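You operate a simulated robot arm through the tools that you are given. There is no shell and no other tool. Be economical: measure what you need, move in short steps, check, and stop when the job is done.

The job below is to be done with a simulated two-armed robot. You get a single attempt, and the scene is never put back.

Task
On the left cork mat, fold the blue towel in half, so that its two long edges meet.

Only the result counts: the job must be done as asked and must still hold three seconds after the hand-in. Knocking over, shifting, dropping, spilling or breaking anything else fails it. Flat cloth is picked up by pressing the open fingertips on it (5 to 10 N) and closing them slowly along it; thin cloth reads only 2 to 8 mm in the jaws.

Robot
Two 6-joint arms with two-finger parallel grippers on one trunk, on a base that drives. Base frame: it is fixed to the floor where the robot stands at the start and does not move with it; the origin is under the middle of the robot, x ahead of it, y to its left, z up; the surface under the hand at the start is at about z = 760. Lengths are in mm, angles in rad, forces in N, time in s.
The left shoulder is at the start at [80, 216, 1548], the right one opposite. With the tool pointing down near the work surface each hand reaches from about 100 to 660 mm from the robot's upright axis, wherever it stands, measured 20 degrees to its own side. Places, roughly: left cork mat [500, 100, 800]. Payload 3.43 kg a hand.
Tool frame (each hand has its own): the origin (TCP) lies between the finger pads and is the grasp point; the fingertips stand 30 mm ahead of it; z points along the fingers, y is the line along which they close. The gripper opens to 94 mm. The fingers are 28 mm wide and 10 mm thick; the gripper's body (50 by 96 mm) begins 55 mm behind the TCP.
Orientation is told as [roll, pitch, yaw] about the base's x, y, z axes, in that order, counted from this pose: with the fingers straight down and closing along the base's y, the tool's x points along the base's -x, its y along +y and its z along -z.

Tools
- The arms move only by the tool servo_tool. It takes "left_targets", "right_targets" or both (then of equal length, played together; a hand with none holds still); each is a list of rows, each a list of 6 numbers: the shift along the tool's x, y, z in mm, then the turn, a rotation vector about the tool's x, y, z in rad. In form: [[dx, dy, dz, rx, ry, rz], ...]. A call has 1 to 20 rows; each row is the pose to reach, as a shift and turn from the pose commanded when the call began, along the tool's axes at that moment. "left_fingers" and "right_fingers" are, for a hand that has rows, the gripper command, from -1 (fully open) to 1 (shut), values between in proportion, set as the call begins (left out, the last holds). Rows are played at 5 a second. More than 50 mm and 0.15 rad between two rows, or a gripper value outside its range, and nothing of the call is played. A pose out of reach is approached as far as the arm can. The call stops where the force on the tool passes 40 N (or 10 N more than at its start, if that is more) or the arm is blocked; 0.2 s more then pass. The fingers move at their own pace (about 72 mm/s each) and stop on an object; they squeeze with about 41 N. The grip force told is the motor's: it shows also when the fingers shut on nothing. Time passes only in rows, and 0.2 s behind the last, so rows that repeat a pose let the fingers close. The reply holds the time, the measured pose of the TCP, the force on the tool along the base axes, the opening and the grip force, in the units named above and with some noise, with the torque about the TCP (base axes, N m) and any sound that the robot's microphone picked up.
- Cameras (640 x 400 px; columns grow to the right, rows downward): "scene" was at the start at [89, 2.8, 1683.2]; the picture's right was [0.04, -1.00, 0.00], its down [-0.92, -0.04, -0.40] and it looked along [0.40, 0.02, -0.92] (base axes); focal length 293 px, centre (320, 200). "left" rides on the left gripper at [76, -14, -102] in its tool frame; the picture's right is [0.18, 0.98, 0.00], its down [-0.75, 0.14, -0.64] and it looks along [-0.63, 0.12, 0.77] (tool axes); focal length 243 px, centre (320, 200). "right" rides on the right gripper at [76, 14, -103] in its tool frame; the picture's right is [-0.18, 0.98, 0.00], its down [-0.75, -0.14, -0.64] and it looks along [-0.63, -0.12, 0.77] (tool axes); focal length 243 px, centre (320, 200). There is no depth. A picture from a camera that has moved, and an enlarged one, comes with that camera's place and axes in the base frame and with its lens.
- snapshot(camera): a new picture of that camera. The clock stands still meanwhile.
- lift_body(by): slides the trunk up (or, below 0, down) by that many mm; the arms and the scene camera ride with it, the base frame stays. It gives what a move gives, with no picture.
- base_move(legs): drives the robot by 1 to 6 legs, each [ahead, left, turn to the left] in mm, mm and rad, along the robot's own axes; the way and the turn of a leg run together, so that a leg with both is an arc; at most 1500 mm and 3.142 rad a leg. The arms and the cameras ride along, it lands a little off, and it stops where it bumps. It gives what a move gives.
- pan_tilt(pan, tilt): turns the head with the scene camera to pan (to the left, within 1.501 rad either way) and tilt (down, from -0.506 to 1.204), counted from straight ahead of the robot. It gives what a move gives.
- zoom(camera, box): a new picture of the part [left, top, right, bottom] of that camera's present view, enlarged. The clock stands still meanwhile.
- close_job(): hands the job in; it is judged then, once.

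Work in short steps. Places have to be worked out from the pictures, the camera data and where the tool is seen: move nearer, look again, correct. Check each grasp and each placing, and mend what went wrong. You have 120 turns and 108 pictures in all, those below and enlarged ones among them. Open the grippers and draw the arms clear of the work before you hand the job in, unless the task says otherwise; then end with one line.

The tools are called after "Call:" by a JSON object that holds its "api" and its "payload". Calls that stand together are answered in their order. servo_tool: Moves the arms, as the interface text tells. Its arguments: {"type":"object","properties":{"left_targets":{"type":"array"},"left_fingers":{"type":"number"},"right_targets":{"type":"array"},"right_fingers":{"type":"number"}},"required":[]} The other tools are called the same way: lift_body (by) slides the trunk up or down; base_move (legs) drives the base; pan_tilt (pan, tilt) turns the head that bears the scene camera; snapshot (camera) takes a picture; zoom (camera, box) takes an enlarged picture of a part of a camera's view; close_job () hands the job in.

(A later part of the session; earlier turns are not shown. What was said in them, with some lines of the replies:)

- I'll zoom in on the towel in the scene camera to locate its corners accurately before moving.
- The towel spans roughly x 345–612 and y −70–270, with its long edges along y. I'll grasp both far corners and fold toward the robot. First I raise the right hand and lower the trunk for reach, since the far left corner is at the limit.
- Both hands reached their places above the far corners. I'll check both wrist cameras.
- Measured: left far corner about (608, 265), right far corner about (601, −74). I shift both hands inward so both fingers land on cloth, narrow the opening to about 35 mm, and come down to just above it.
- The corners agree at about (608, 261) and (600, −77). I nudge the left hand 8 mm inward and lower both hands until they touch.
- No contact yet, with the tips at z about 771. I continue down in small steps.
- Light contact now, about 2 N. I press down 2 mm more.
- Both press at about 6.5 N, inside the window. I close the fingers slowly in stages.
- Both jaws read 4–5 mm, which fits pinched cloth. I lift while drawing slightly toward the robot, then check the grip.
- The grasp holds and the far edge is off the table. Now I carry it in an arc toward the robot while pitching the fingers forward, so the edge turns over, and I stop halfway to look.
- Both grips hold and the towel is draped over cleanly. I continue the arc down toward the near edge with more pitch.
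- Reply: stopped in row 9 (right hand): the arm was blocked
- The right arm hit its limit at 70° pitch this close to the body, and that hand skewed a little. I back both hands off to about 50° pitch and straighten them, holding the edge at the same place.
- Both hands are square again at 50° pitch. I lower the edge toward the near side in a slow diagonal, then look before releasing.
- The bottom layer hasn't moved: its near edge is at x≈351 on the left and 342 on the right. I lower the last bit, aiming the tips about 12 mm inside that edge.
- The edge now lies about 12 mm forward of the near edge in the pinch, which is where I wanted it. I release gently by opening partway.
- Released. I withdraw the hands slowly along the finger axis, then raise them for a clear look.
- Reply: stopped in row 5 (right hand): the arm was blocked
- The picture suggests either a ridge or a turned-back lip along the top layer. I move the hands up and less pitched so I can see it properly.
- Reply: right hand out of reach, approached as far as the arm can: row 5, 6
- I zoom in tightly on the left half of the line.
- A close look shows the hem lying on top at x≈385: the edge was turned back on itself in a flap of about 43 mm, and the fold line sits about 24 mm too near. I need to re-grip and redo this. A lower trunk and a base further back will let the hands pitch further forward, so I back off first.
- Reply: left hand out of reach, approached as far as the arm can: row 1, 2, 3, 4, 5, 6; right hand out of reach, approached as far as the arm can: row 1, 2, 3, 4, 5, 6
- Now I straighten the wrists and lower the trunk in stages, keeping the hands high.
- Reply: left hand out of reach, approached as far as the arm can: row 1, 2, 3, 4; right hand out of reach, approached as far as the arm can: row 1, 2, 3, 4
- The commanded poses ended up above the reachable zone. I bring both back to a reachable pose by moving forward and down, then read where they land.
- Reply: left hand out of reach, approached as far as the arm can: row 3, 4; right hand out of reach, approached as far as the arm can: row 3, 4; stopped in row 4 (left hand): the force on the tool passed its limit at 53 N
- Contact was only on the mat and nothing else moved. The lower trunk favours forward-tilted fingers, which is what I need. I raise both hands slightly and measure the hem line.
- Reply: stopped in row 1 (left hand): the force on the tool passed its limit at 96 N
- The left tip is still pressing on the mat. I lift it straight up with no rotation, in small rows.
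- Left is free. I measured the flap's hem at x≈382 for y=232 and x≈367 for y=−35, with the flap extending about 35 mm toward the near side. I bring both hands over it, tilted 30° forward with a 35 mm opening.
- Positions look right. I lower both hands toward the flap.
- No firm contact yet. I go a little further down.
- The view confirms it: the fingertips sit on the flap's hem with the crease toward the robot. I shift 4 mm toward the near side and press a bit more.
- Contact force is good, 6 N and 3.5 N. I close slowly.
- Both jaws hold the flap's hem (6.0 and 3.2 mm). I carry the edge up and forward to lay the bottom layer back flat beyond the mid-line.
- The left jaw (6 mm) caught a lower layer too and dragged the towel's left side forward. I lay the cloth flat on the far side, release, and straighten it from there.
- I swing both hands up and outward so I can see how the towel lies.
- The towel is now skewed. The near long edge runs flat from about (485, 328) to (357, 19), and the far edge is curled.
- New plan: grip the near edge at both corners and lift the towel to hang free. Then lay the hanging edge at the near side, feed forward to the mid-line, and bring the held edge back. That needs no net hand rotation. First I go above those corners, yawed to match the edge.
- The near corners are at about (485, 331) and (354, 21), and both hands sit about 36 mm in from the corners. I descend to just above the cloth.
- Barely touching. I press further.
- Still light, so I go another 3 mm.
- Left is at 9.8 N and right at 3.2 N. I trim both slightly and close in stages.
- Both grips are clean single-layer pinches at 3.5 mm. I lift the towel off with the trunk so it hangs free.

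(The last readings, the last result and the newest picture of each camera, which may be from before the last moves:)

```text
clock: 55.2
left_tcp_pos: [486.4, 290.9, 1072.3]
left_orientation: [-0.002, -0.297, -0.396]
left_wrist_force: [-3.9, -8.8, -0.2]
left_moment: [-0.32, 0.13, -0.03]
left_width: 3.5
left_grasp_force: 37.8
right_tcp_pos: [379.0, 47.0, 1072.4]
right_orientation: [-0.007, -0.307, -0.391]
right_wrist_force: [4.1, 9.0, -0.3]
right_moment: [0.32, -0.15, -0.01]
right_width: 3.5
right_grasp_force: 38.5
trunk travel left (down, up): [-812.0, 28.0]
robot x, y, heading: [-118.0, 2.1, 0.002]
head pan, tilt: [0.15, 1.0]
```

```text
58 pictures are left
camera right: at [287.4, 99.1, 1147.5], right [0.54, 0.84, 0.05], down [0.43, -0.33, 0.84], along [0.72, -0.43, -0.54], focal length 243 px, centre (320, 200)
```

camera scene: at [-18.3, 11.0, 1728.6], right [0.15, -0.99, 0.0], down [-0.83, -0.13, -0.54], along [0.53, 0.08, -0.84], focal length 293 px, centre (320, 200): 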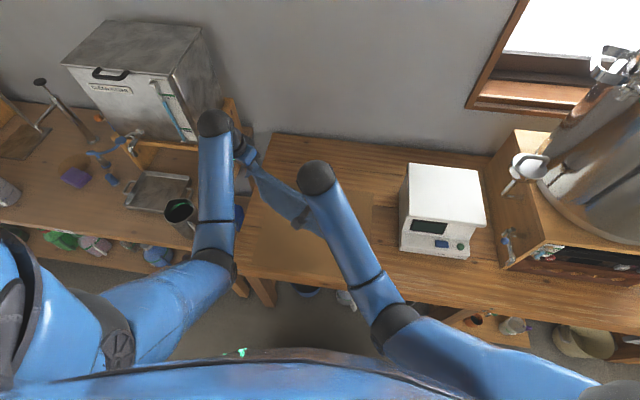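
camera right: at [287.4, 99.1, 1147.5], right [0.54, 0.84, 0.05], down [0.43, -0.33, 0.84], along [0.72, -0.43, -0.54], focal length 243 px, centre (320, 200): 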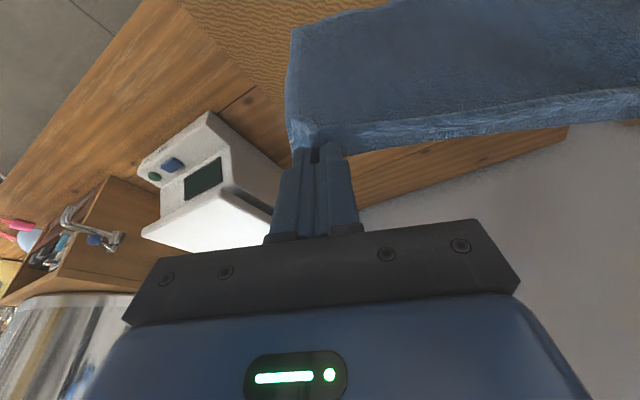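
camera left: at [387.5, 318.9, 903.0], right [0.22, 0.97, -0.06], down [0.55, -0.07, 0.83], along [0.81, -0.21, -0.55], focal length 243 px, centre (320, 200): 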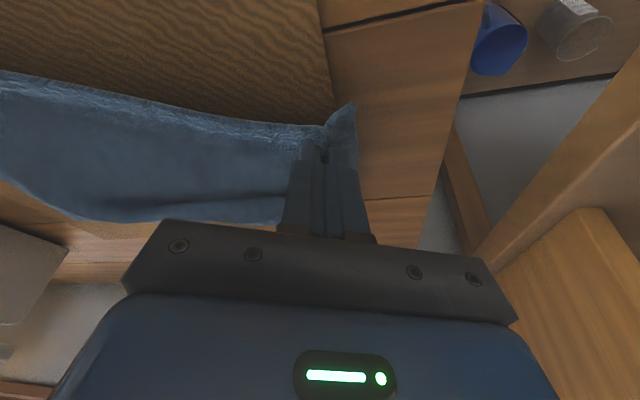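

The towel hangs free. I square up both hands (yaw back to 0) and bring the hanging edge over x≈350, just above the mat.

Call:
{"api": "servo_tool", "payload": {"left_targets": [[13, -13, -4, -0.015, 0, -0.047], [26, -26, -8, -0.029, 0, -0.094], [39, -38, -12, -0.044, 0, -0.141], [53, -51, -16, -0.058, 0, -0.189], [66, -64, -20, -0.073, 0, -0.236], [79, -77, -24, -0.088, 0, -0.283], [92, -90, -28, -0.102, 0, -0.33], [105, -102, -32.5, -0.117, 0, -0.377], [105, -102, -32.5, -0.117, 0, -0.377], [105, -102, -32.5, -0.117, 0, -0.377], [105, -102, -32.5, -0.117, 0, -0.377]], "right_targets": [[0.5, -10, 0, -0.015, 0, -0.047], [1, -20, 0, -0.029, 0, -0.094], [1.5, -30, 0, -0.044, 0, -0.141], [2, -39, -0.5, -0.058, 0, -0.189], [2.5, -49, -0.5, -0.073, 0, -0.236], [3, -59, -1, -0.088, 0, -0.283], [3.5, -69, -1, -0.102, 0, -0.33], [4, -78.6, -1.2, -0.117, 0, -0.377], [4, -78.6, -1.2, -0.117, 0, -0.377], [4, -78.6, -1.2, -0.117, 0, -0.377], [4, -78.6, -1.2, -0.117, 0, -0.377]]}}

Call:
{"api": "snapshot", "payload": {"camera": "scene"}}

Call:
{"api": "snapshot", "payload": {"camera": "left"}}

Call:
{"api": "snapshot", "payload": {"camera": "right"}}

```text
clock: 57.6
left_tcp_pos: [348.5, 238.8, 1074.4]
left_orientation: [-0.001, -0.294, 0.0]
left_wrist_force: [0.1, -5.9, 1.0]
left_moment: [-0.16, 0.0, -0.09]
left_width: 3.2
left_grasp_force: 37.7
right_tcp_pos: [344.1, -26.0, 1071.1]
right_orientation: [-0.007, -0.303, 0.005]
right_wrist_force: [0.5, 5.8, 0.6]
right_moment: [0.2, -0.01, -0.11]
right_width: 3.4
right_grasp_force: 37.9
trunk travel left (down, up): [-812.0, 28.0]
robot x, y, heading: [-119.9, 0.0, 0.004]
head pan, tilt: [0.15, 1.0]
```

```text
57 pictures are left
camera scene: at [-18.8, 10.7, 1728.7], right [0.15, -0.99, 0.0], down [-0.83, -0.13, -0.54], along [0.53, 0.08, -0.84], focal length 293 px, centre (320, 200)
```

scene: 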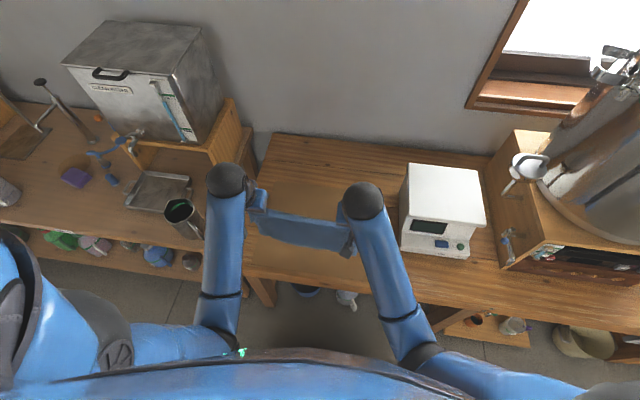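

```text
56 pictures are left
camera left: at [245.1, 226.1, 1150.3], right [-0.18, 0.98, -0.05], down [0.53, 0.14, 0.83], along [0.83, 0.12, -0.55], focal length 243 px, centre (320, 200)
```

left: 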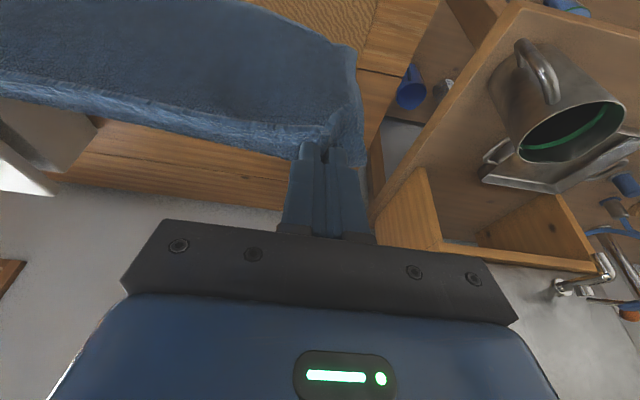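

```text
55 pictures are left
camera right: at [239.6, -10.5, 1147.2], right [0.17, 0.98, 0.05], down [0.53, -0.13, 0.84], along [0.83, -0.12, -0.54], focal length 243 px, centre (320, 200)
```

right: 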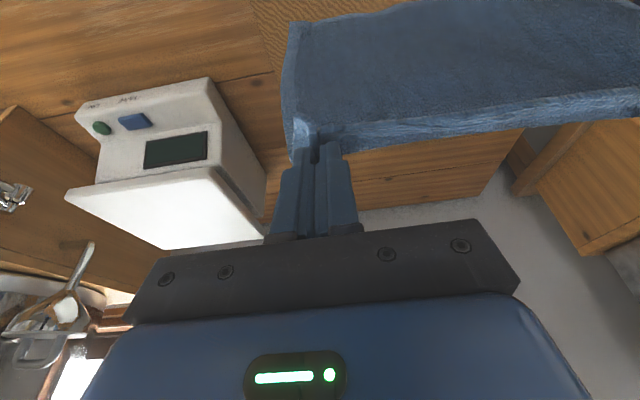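

The right side hangs to the mat level, but the left bottom corner looks forward or curled. I zoom in to see.

Call:
{"api": "zoom", "payload": {"camera": "scene", "box": [230, 170, 370, 270]}}

Call:
{"api": "zoom", "payload": {"camera": "left", "box": [0, 0, 400, 180]}}

```text
4.00 times, centred on (300, 220) of scene
camera zoom: at [-18.8, 10.7, 1728.7], right [0.15, -0.99, 0.0], down [-0.83, -0.13, -0.54], along [0.53, 0.08, -0.84], focal length 1172 px, centre (400, 120)
```

zoom: 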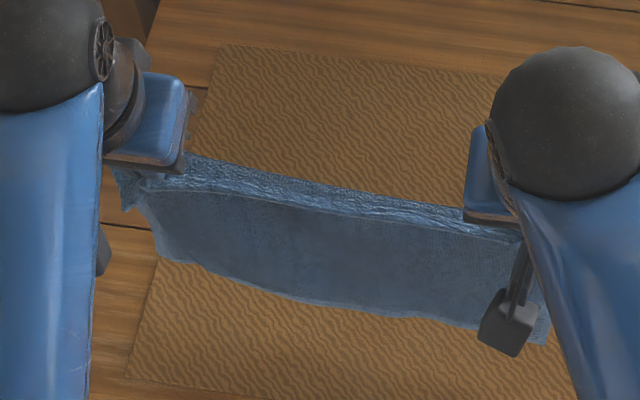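

```text
1.60 times, centred on (200, 90) of left
camera zoom: at [245.1, 226.1, 1150.3], right [-0.18, 0.98, -0.05], down [0.53, 0.14, 0.83], along [0.83, 0.12, -0.55], focal length 388 px, centre (512, 376)
```

zoom: 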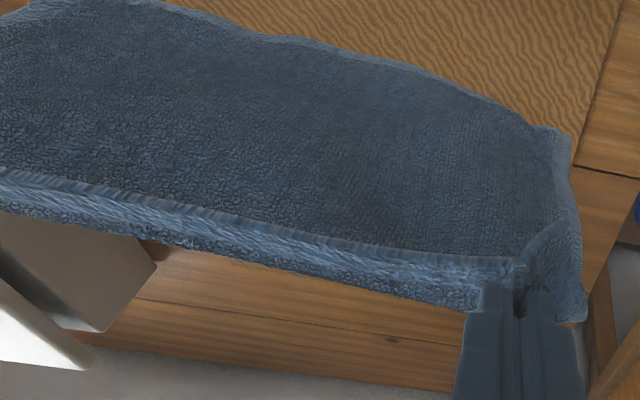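

The left bottom corner is still folded up behind the sheet. I shake the towel gently to let it drop open.

Call:
{"api": "servo_tool", "payload": {"left_targets": [[-40, 0, 0, 0, 0, 0], [0, 0, 0, 0, 0, 0], [-40, 0, 0, 0, 0, 0], [0, 0, 0, 0, 0, 0], [-40, 0, -10, 0, 0, 0], [0, 0, 0, 0, 0, 0], [-40, 0, -10, 0, 0, 0], [0, 0, 0, 0, 0, 0], [0, 0, 0, 0, 0, 0], [0, 0, 0, 0, 0, 0], [0, 0, 0, 0, 0, 0], [0, 0, 0, 0, 0, 0]], "right_targets": [[-40, 0, 0, 0, 0, 0], [0, 0, 0, 0, 0, 0], [-40, 0, 0, 0, 0, 0], [0, 0, 0, 0, 0, 0], [-40, 0, -10, 0, 0, 0], [0, 0, 0, 0, 0, 0], [-40, 0, -10, 0, 0, 0], [0, 0, 0, 0, 0, 0], [0, 0, 0, 0, 0, 0], [0, 0, 0, 0, 0, 0], [0, 0, 0, 0, 0, 0], [0, 0, 0, 0, 0, 0]]}}

Call:
{"api": "zoom", "payload": {"camera": "scene", "box": [230, 170, 370, 270]}}

Call:
{"api": "snapshot", "payload": {"camera": "left"}}

```text
clock: 60.2
left_tcp_pos: [344.7, 239.2, 1076.5]
left_orientation: [0.001, -0.297, 0.0]
left_wrist_force: [-0.2, -4.9, 0.6]
left_moment: [-0.17, -0.02, -0.07]
left_width: 3.0
left_grasp_force: 37.6
right_tcp_pos: [343.5, -25.2, 1071.4]
right_orientation: [-0.007, -0.303, 0.006]
right_wrist_force: [0.1, 4.7, -0.1]
right_moment: [0.14, -0.03, -0.1]
right_width: 3.4
right_grasp_force: 37.8
trunk travel left (down, up): [-812.0, 28.0]
robot x, y, heading: [-119.2, 0.9, 0.004]
head pan, tilt: [0.15, 1.0]
```

```text
4.00 times, centred on (300, 220) of scene
camera zoom: at [-20.1, 10.8, 1728.7], right [0.15, -0.99, 0.0], down [-0.83, -0.13, -0.54], along [0.53, 0.08, -0.84], focal length 1172 px, centre (400, 120)
```

zoom: 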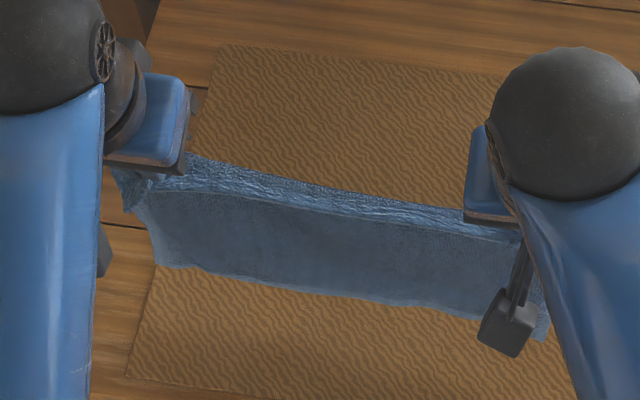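

```text
51 pictures are left
camera left: at [243.0, 225.0, 1152.1], right [-0.18, 0.98, -0.05], down [0.53, 0.14, 0.83], along [0.83, 0.12, -0.55], focal length 243 px, centre (320, 200)
```

left: 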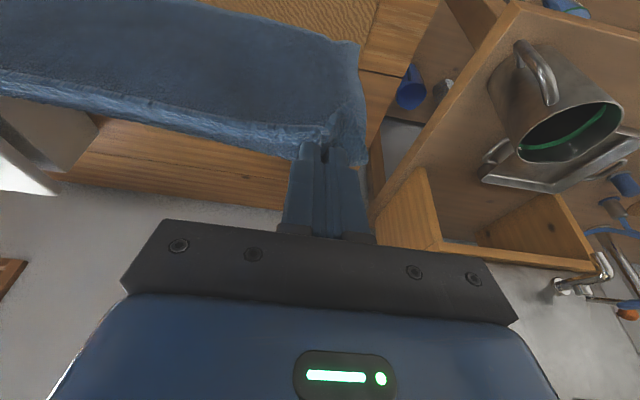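

The towel now hangs fully open and level, with its bottom edge at z≈830 and x≈370. I lower it until that edge is about to touch the mat.

Call:
{"api": "servo_tool", "payload": {"left_targets": [[4, 0, 14, 0, 0, 0], [9, 0, 29, 0, 0, 0], [13, 0, 43, 0, 0, 0], [18, 0, 57, 0, 0, 0], [18, 0, 57, 0, 0, 0], [18, 0, 57, 0, 0, 0], [18, 0, 57, 0, 0, 0]], "right_targets": [[4, 0, 13, 0, 0, 0], [8, 0, 26, 0, 0, 0], [12, 0, 40, 0, 0, 0], [16, 0, 53, 0, 0, 0], [16, 0, 53, 0, 0, 0], [16, 0, 53, 0, 0, 0], [16, 0, 53, 0, 0, 0]]}}

Call:
{"api": "zoom", "payload": {"camera": "scene", "box": [230, 170, 370, 270]}}

Call:
{"api": "snapshot", "payload": {"camera": "right"}}

```text
clock: 61.8
left_tcp_pos: [346.8, 239.6, 1013.3]
left_orientation: [0.001, -0.294, -0.001]
left_wrist_force: [-0.5, -6.1, -0.9]
left_moment: [-0.2, -0.04, -0.05]
left_width: 3.2
left_grasp_force: 38.1
right_tcp_pos: [345.5, -26.0, 1016.6]
right_orientation: [-0.008, -0.302, 0.007]
right_wrist_force: [1.1, 5.9, 0.3]
right_moment: [0.18, -0.02, -0.09]
right_width: 3.5
right_grasp_force: 38.1
trunk travel left (down, up): [-812.0, 28.0]
robot x, y, heading: [-116.3, -3.1, 0.009]
head pan, tilt: [0.15, 1.0]
```

```text
4.00 times, centred on (300, 220) of scene
camera zoom: at [-18.3, 10.9, 1728.6], right [0.15, -0.99, 0.0], down [-0.83, -0.13, -0.54], along [0.53, 0.08, -0.84], focal length 1172 px, centre (400, 120)
```

zoom: 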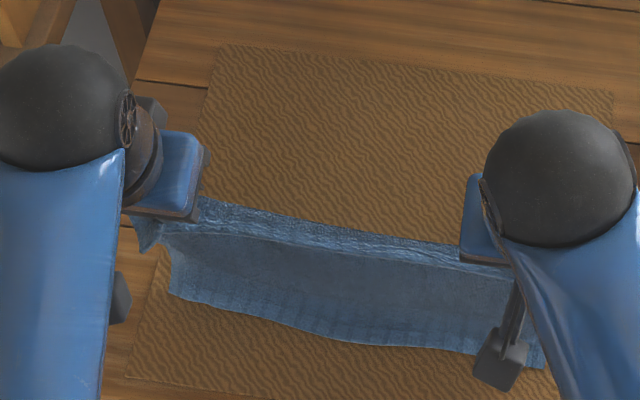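

```text
49 pictures are left
camera right: at [240.3, -10.5, 1092.9], right [0.17, 0.98, 0.05], down [0.53, -0.13, 0.84], along [0.83, -0.12, -0.54], focal length 243 px, centre (320, 200)
```

right: 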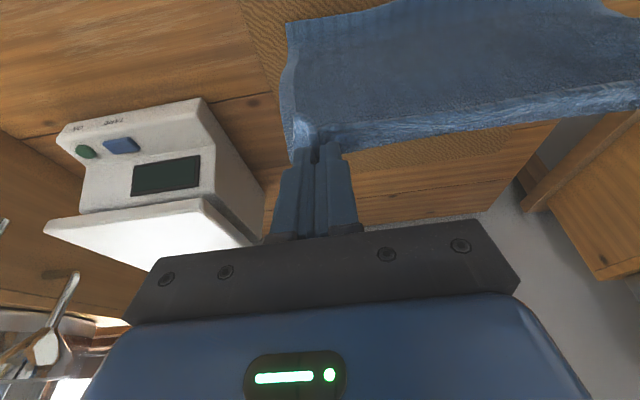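

The hanging edge has touched down at x≈351–379, bending toward the near side as wanted. I now feed forward and down diagonally to lay the bottom half.

Call:
{"api": "servo_tool", "payload": {"left_targets": [[-8, 0, 14, 0, 0, 0], [-16, 0, 28, 0, 0, 0], [-23, 0, 41, 0, 0, 0], [-31, 0, 55, 0, 0, 0], [-39, 0, 69, 0, 0, 0], [-47, 0, 83, 0, 0, 0], [-54, 0, 96, 0, 0, 0], [-62, 0, 110, 0, 0, 0], [-70, 0, 124, 0, 0, 0], [-78, 0, 138, 0, 0, 0], [-85, 0, 151, 0, 0, 0], [-93, 0, 163, 0, 0, 0], [-93, 0, 163, 0, 0, 0], [-93, 0, 163, 0, 0, 0]], "right_targets": [[-8, 0, 14, 0, 0, 0], [-16, 0, 28, 0, 0, 0], [-23, 0, 41, 0, 0, 0], [-31, 0, 55, 0, 0, 0], [-39, 0, 69, 0, 0, 0], [-47, 0, 83, 0, 0, 0], [-54, 0, 96, 0, 0, 0], [-62, 0, 110, 0, 0, 0], [-70, 0, 124, 0, 0, 0], [-78, 0, 138, 0, 0, 0], [-85, 0, 151, 0, 0, 0], [-93, 0, 165, 0, 0, 0], [-93, 0, 165, 0, 0, 0], [-93, 0, 165, 0, 0, 0]]}}

Call:
{"api": "zoom", "payload": {"camera": "scene", "box": [230, 170, 370, 270]}}

Call:
{"api": "snapshot", "payload": {"camera": "left"}}

```text
clock: 64.8
left_tcp_pos: [483.1, 238.6, 884.4]
left_orientation: [-0.001, -0.295, -0.001]
left_wrist_force: [1.1, -6.4, 0.9]
left_moment: [-0.23, 0.05, -0.06]
left_width: 3.1
left_grasp_force: 37.2
right_tcp_pos: [480.0, -26.7, 887.8]
right_orientation: [-0.006, -0.301, 0.006]
right_wrist_force: [-0.1, 6.5, -0.9]
right_moment: [0.24, 0.05, -0.05]
right_width: 3.3
right_grasp_force: 38.1
trunk travel left (down, up): [-812.0, 28.0]
robot x, y, heading: [-118.1, -0.7, -0.0]
head pan, tilt: [0.15, 1.0]
```

```text
4.00 times, centred on (300, 220) of scene
camera zoom: at [-19.3, 10.7, 1728.7], right [0.15, -0.99, 0.0], down [-0.83, -0.13, -0.54], along [0.53, 0.08, -0.84], focal length 1172 px, centre (400, 120)
```

zoom: 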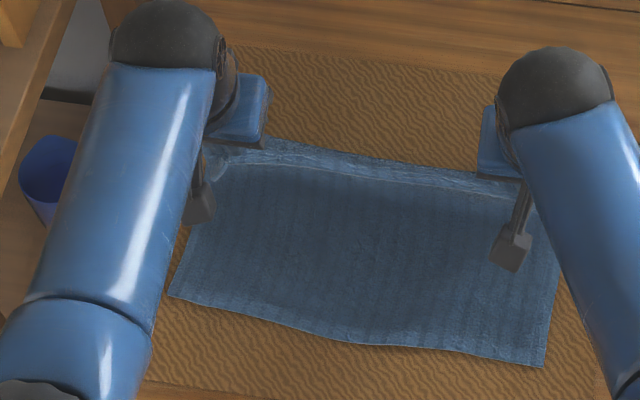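

```text
47 pictures are left
camera left: at [380.3, 225.3, 959.2], right [-0.18, 0.98, -0.05], down [0.53, 0.14, 0.83], along [0.83, 0.12, -0.55], focal length 243 px, centre (320, 200)
```

left: 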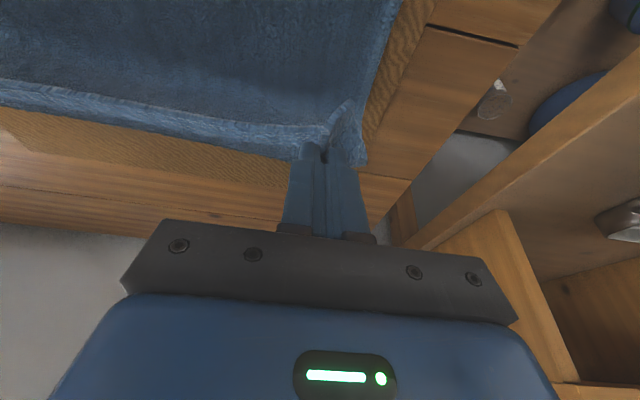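

The bottom half lies flat, with its near edge at x≈376 on the left, 354 in the middle and 357 on the right. Now I bring the held edge back over in an arc to meet it, with the left hand landing slightly farther.

Call:
{"api": "servo_tool", "payload": {"left_targets": [[14, 0, -1, 0, 0, 0], [28, 0, -3, 0, 0, 0], [44, 0, -1, 0, 0, 0], [59, 0, 2, 0, 0, 0], [73, 0, 8, 0, 0, 0], [88, 0, 16, 0, 0, 0], [97, 0, 26, 0, 0, 0], [106, 0, 37, 0, 0, 0], [106, 0, 37, 0, 0, 0], [106, 0, 37, 0, 0, 0]], "right_targets": [[17, 0, 0, 0, 0, 0], [33, 0, 0, 0, 0, 0], [50, 0, 2, 0, 0, 0], [66, 0, 4, 0, 0, 0], [81, 0, 10, 0, 0, 0], [96, 0, 17, 0, 0, 0], [106, 0, 27, 0, 0, 0], [116, 0, 38, 0, 0, 0], [116, 0, 38, 0, 0, 0], [116, 0, 38, 0, 0, 0]]}}

Call:
{"api": "zoom", "payload": {"camera": "scene", "box": [230, 170, 370, 270]}}

Call:
{"api": "snapshot", "payload": {"camera": "left"}}

Call:
{"api": "snapshot", "payload": {"camera": "right"}}

```text
clock: 67.0
left_tcp_pos: [393.1, 239.0, 818.3]
left_orientation: [0.001, -0.295, -0.001]
left_wrist_force: [-0.6, -7.9, -0.2]
left_moment: [-0.28, 0.02, -0.11]
left_width: 3.0
left_grasp_force: 37.7
right_tcp_pos: [383.4, -27.1, 816.9]
right_orientation: [-0.008, -0.3, 0.005]
right_wrist_force: [0.7, 8.6, -0.9]
right_moment: [0.27, -0.01, -0.1]
right_width: 3.5
right_grasp_force: 38.5
trunk travel left (down, up): [-812.0, 28.0]
robot x, y, heading: [-115.8, 1.9, -0.001]
head pan, tilt: [0.15, 1.0]
```

```text
4.00 times, centred on (300, 220) of scene
camera zoom: at [-18.3, 10.9, 1728.6], right [0.15, -0.99, 0.0], down [-0.83, -0.13, -0.54], along [0.53, 0.08, -0.84], focal length 1172 px, centre (400, 120)
```

zoom: 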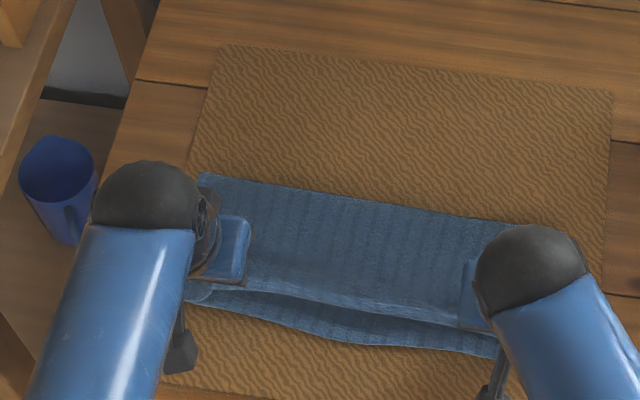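

```text
45 pictures are left
camera left: at [289.6, 226.4, 894.4], right [-0.18, 0.98, -0.05], down [0.53, 0.14, 0.83], along [0.83, 0.12, -0.55], focal length 243 px, centre (320, 200)
```

left: 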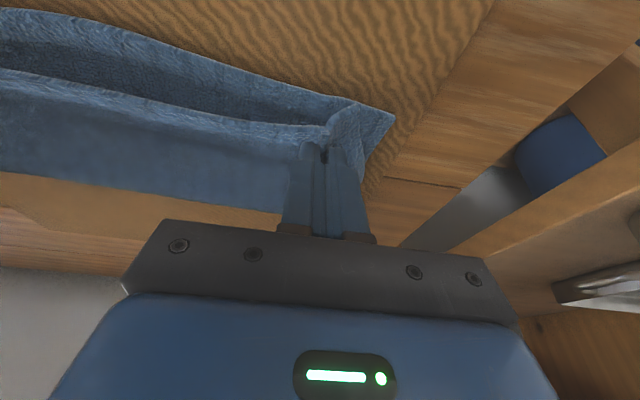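

```text
44 pictures are left
camera right: at [279.4, -12.5, 894.0], right [0.17, 0.98, 0.05], down [0.53, -0.13, 0.84], along [0.83, -0.12, -0.54], focal length 243 px, centre (320, 200)
```

right: 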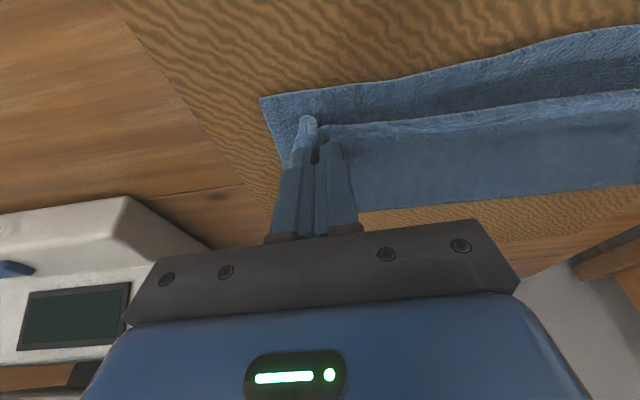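

The fold line is at x≈490, right where it should be, and the held hem is about 20 mm short of the bottom edge. I draw both hands 13 mm nearer, lower them, and look again.

Call:
{"api": "servo_tool", "payload": {"left_targets": [[7, 0, 0, 0, 0, 0], [14.5, 0, 3, 0, 0, 0], [15, 0, 5, 0, 0, 0], [15, 0, 5, 0, 0, 0]], "right_targets": [[7, 0, 0, 0, 0, 0], [14.5, 0, 3, 0, 0, 0], [15, 0, 5, 0, 0, 0], [15, 0, 5, 0, 0, 0]]}}

Call:
{"api": "snapshot", "payload": {"camera": "left"}}

Call:
{"api": "snapshot", "payload": {"camera": "right"}}

```text
clock: 68.0
left_tcp_pos: [380.5, 239.5, 809.8]
left_orientation: [0.001, -0.295, 0.001]
left_wrist_force: [-0.7, -7.5, -0.1]
left_moment: [-0.25, 0.03, -0.11]
left_width: 3.3
left_grasp_force: 38.1
right_tcp_pos: [370.1, -26.4, 807.1]
right_orientation: [-0.007, -0.302, 0.002]
right_wrist_force: [0.9, 6.8, 0.3]
right_moment: [0.26, -0.03, -0.08]
right_width: 3.5
right_grasp_force: 38.2
trunk travel left (down, up): [-812.0, 28.0]
robot x, y, heading: [-119.5, -0.6, 0.0]
head pan, tilt: [0.15, 1.0]
```

```text
43 pictures are left
camera left: at [277.3, 226.0, 885.9], right [-0.18, 0.98, -0.05], down [0.53, 0.14, 0.83], along [0.83, 0.12, -0.55], focal length 243 px, centre (320, 200)
```

left: 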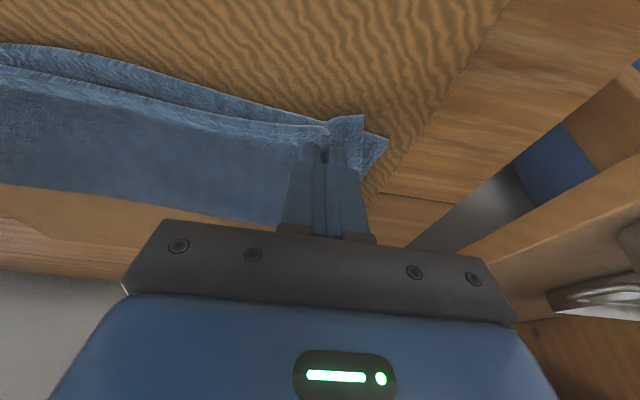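

```text
42 pictures are left
camera right: at [265.6, -12.3, 883.4], right [0.17, 0.98, 0.05], down [0.53, -0.13, 0.84], along [0.83, -0.12, -0.54], focal length 243 px, centre (320, 200)
```

right: 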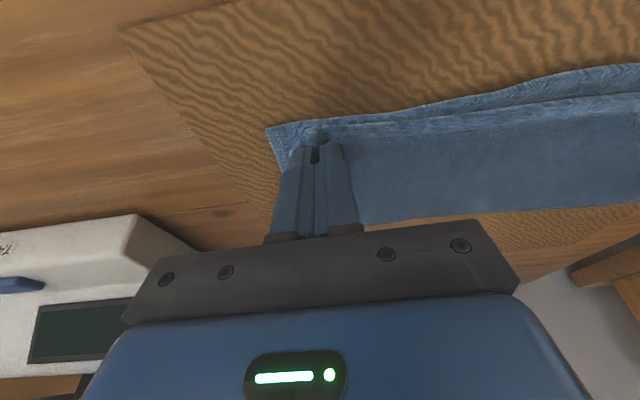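

The right hem and middle now meet the bottom edge. The left top corner overshoots by about 15 mm, so I bring the left hand 8 mm forward and lower both to the cloth before releasing.

Call:
{"api": "servo_tool", "payload": {"left_targets": [[-7.5, 0, 2, 0, 0, 0], [-6.5, 0, 5, 0, 0, 0], [-6.5, 0, 6.2, 0, 0, 0], [-6.5, 0, 6.2, 0, 0, 0]], "right_targets": [[0.3, 0, 1, 0, 0, 0], [0.6, 0, 2, 0, 0, 0], [0.9, 0, 2.9, 0, 0, 0], [0.9, 0, 2.9, 0, 0, 0]]}}

Call:
{"api": "servo_tool", "payload": {"left_targets": [[0, 0, 0, 0, 0, 0], [0, 0, 0, 0, 0, 0], [0, 0, 0, 0, 0, 0]], "right_targets": [[0, 0, 0, 0, 0, 0], [0, 0, 0, 0, 0, 0], [0, 0, 0, 0, 0, 0]], "left_fingers": 0.45, "right_fingers": 0.45}}

Call:
{"api": "snapshot", "payload": {"camera": "left"}}

Call:
{"api": "snapshot", "payload": {"camera": "right"}}

```text
clock: 69.0
left_tcp_pos: [388.4, 240.3, 804.0]
left_orientation: [0.0, -0.295, 0.0]
left_wrist_force: [-0.8, -9.0, 0.3]
left_moment: [-0.3, 0.07, -0.11]
left_width: 3.2
left_grasp_force: 37.8
right_tcp_pos: [370.7, -26.3, 803.3]
right_orientation: [-0.008, -0.302, 0.003]
right_wrist_force: [0.6, 8.8, 1.5]
right_moment: [0.29, 0.0, -0.06]
right_width: 3.5
right_grasp_force: 37.8
trunk travel left (down, up): [-812.0, 28.0]
robot x, y, heading: [-117.9, 0.7, 0.005]
head pan, tilt: [0.15, 1.0]
```

```text
clock: 69.8
left_tcp_pos: [388.3, 241.2, 804.0]
left_orientation: [0.001, -0.295, -0.001]
left_wrist_force: [-0.3, 0.8, 0.7]
left_moment: [-0.01, 0.04, -0.02]
left_width: 25.5
left_grasp_force: 0.0
right_tcp_pos: [370.7, -27.3, 803.8]
right_orientation: [-0.008, -0.301, 0.006]
right_wrist_force: [-0.2, -0.2, 0.0]
right_moment: [-0.01, 0.0, 0.03]
right_width: 25.8
right_grasp_force: 0.1
trunk travel left (down, up): [-812.0, 28.0]
robot x, y, heading: [-119.3, -0.4, 0.001]
head pan, tilt: [0.15, 1.0]
```

```text
41 pictures are left
camera left: at [284.6, 227.2, 880.1], right [-0.18, 0.98, -0.05], down [0.53, 0.14, 0.83], along [0.83, 0.12, -0.55], focal length 243 px, centre (320, 200)
```

left: 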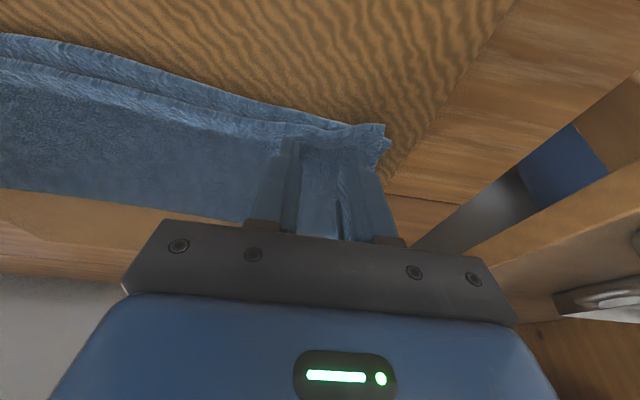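

```text
40 pictures are left
camera right: at [265.2, -12.4, 879.9], right [0.17, 0.98, 0.05], down [0.53, -0.13, 0.84], along [0.83, -0.12, -0.54], focal length 243 px, centre (320, 200)
```

right: 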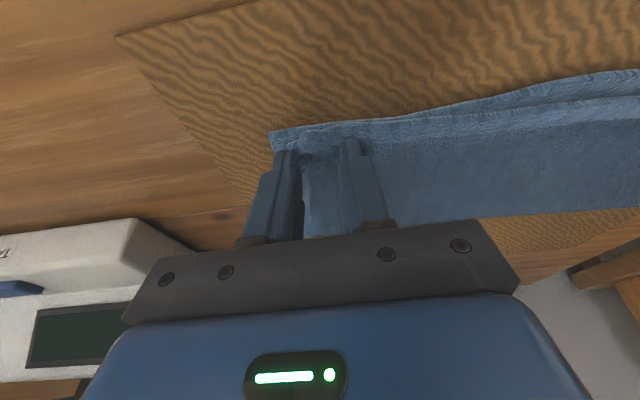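

Both corners coincide nicely after release. I raise the hands straight up off the cloth, spread them, and inspect.

Call:
{"api": "servo_tool", "payload": {"left_targets": [[-6, 0, -19, 0, 0, 0], [-12, 0, -38, 0, 0, 0], [-24, 0, -76, 0, 0, 0], [-30, 35, -110, 0, 0, 0], [-30, 70, -130, 0, 0, 0], [-30, 95, -140, 0, 0, 0], [-30, 95, -140, 0, 0, 0]], "right_targets": [[-6, 0, -19, 0, 0, 0], [-12, 0, -38, 0, 0, 0], [-24, 0, -76, 0, 0, 0], [-30, -35, -110, 0, 0, 0], [-30, -70, -130, 0, 0, 0], [-30, -105, -140, 0, 0, 0], [-30, -105, -140, 0, 0, 0]]}}

Call:
{"api": "zoom", "payload": {"camera": "scene", "box": [240, 180, 370, 270]}}

Call:
{"api": "snapshot", "payload": {"camera": "left"}}

Call:
{"api": "snapshot", "payload": {"camera": "right"}}

```text
clock: 71.4
left_tcp_pos: [375.7, 334.1, 949.0]
left_orientation: [-0.001, -0.297, -0.001]
left_wrist_force: [-0.2, -1.0, -1.0]
left_moment: [-0.01, 0.01, -0.02]
left_width: 25.9
left_grasp_force: 0.1
right_tcp_pos: [360.0, -132.1, 948.1]
right_orientation: [-0.008, -0.303, 0.004]
right_wrist_force: [-0.1, -0.4, -1.1]
right_moment: [0.01, -0.01, -0.02]
right_width: 25.9
right_grasp_force: 0.1
trunk travel left (down, up): [-812.0, 28.0]
robot x, y, heading: [-119.6, 2.7, 0.002]
head pan, tilt: [0.15, 1.0]
```

```text
4.44 times, centred on (305, 225) of scene
camera zoom: at [-18.2, 11.0, 1728.6], right [0.15, -0.99, 0.0], down [-0.83, -0.13, -0.54], along [0.53, 0.08, -0.84], focal length 1302 px, centre (387, 89)
```

zoom: 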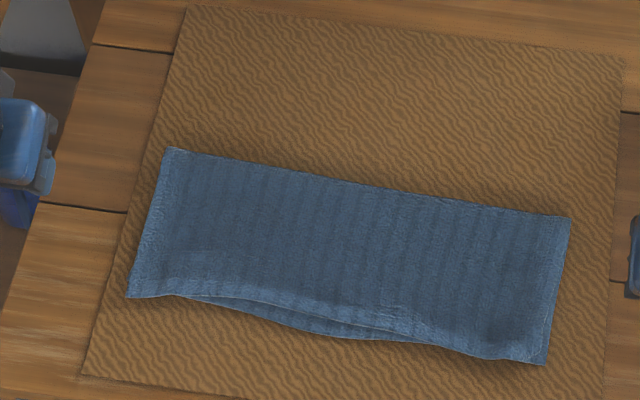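

```text
38 pictures are left
camera left: at [272.5, 320.4, 1025.5], right [-0.18, 0.98, -0.05], down [0.53, 0.14, 0.83], along [0.83, 0.12, -0.55], focal length 243 px, centre (320, 200)
```

left: 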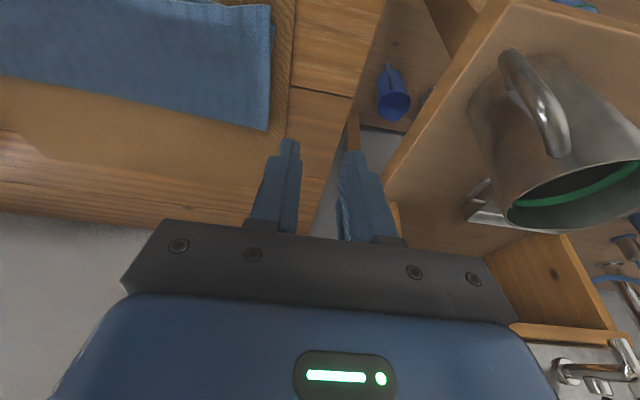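

```text
37 pictures are left
camera right: at [255.8, -116.6, 1023.6], right [0.17, 0.98, 0.05], down [0.53, -0.13, 0.84], along [0.83, -0.12, -0.54], focal length 243 px, centre (320, 200)
```

right: 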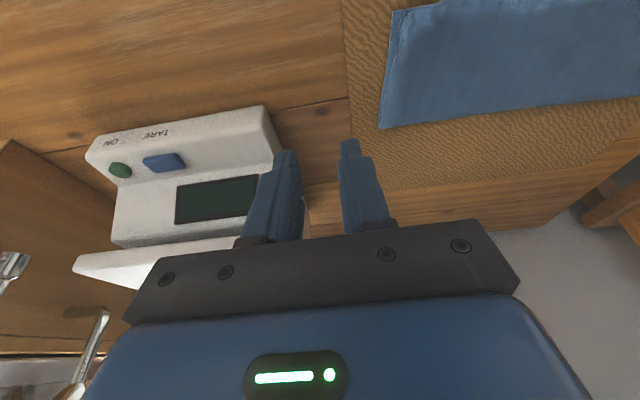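

This is a very good half fold. I check the middle gap closely.

Call:
{"api": "zoom", "payload": {"camera": "scene", "box": [262, 225, 356, 270]}}

```text
6.81 times, centred on (309, 248) of scene
camera zoom: at [-18.2, 11.0, 1728.6], right [0.15, -0.99, 0.0], down [-0.83, -0.13, -0.54], along [0.53, 0.08, -0.84], focal length 1994 px, centre (395, -123)
```

zoom: 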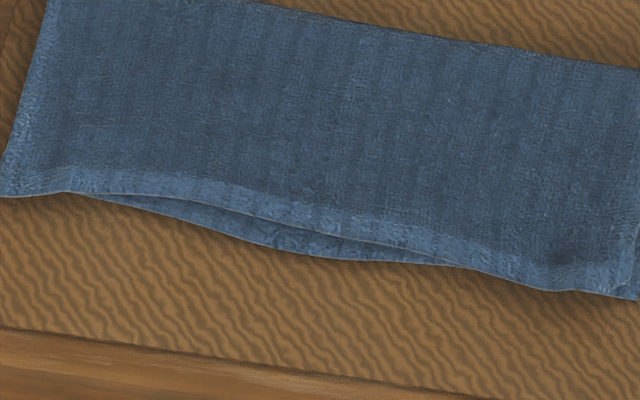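

The corners meet within a few millimetres and the largest gap mid-edge is about 15 mm, so I leave the towel as it is. I open both grippers fully while raising them clear, then hand in.

Call:
{"api": "servo_tool", "payload": {"left_targets": [[0, 0, -15, 0, 0, 0], [0, 0, -30, 0, 0, 0], [0, 0, -30, 0, 0, 0], [0, 0, -30, 0, 0, 0]], "right_targets": [[0, 0, -15, 0, 0, 0], [0, 0, -30, 0, 0, 0], [0, 0, -30, 0, 0, 0], [0, 0, -30, 0, 0, 0]], "left_fingers": -1, "right_fingers": -1}}

Call:
{"api": "snapshot", "payload": {"camera": "scene"}}

```text
clock: 72.4
left_tcp_pos: [365.8, 333.2, 977.8]
left_orientation: [-0.001, -0.295, 0.0]
left_wrist_force: [0.4, 0.6, 0.1]
left_moment: [-0.04, 0.0, 0.0]
left_width: 94.0
left_grasp_force: 0.0
right_tcp_pos: [348.5, -129.5, 976.2]
right_orientation: [-0.009, -0.302, 0.006]
right_wrist_force: [-0.4, -0.2, 0.2]
right_moment: [0.04, 0.0, 0.03]
right_width: 93.9
right_grasp_force: 0.2
trunk travel left (down, up): [-812.0, 28.0]
robot x, y, heading: [-117.5, -3.5, -0.001]
head pan, tilt: [0.15, 1.0]
```

```text
35 pictures are left
camera scene: at [-18.2, 11.0, 1728.6], right [0.15, -0.99, 0.0], down [-0.83, -0.13, -0.54], along [0.53, 0.08, -0.84], focal length 293 px, centre (320, 200)
```

scene: 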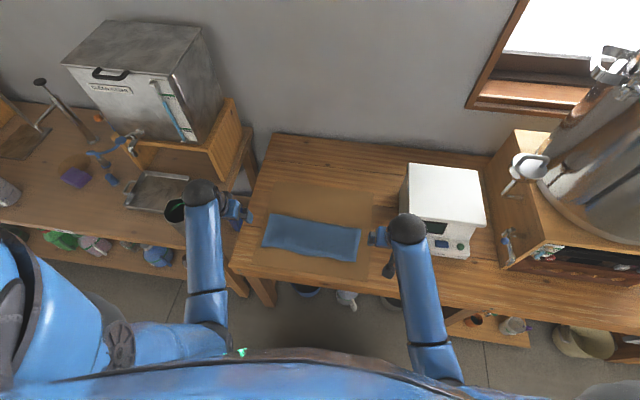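

The towel lies folded on the mat, the hands are open and clear, and nothing else has moved. I hand in.

Call:
{"api": "close_job", "payload": {}}

```text
The job is handed in.
```

The blue towel is folded in half on the left cork mat: its long edges meet within a few millimetres at both corners, with a gap of about 15 mm in the middle.
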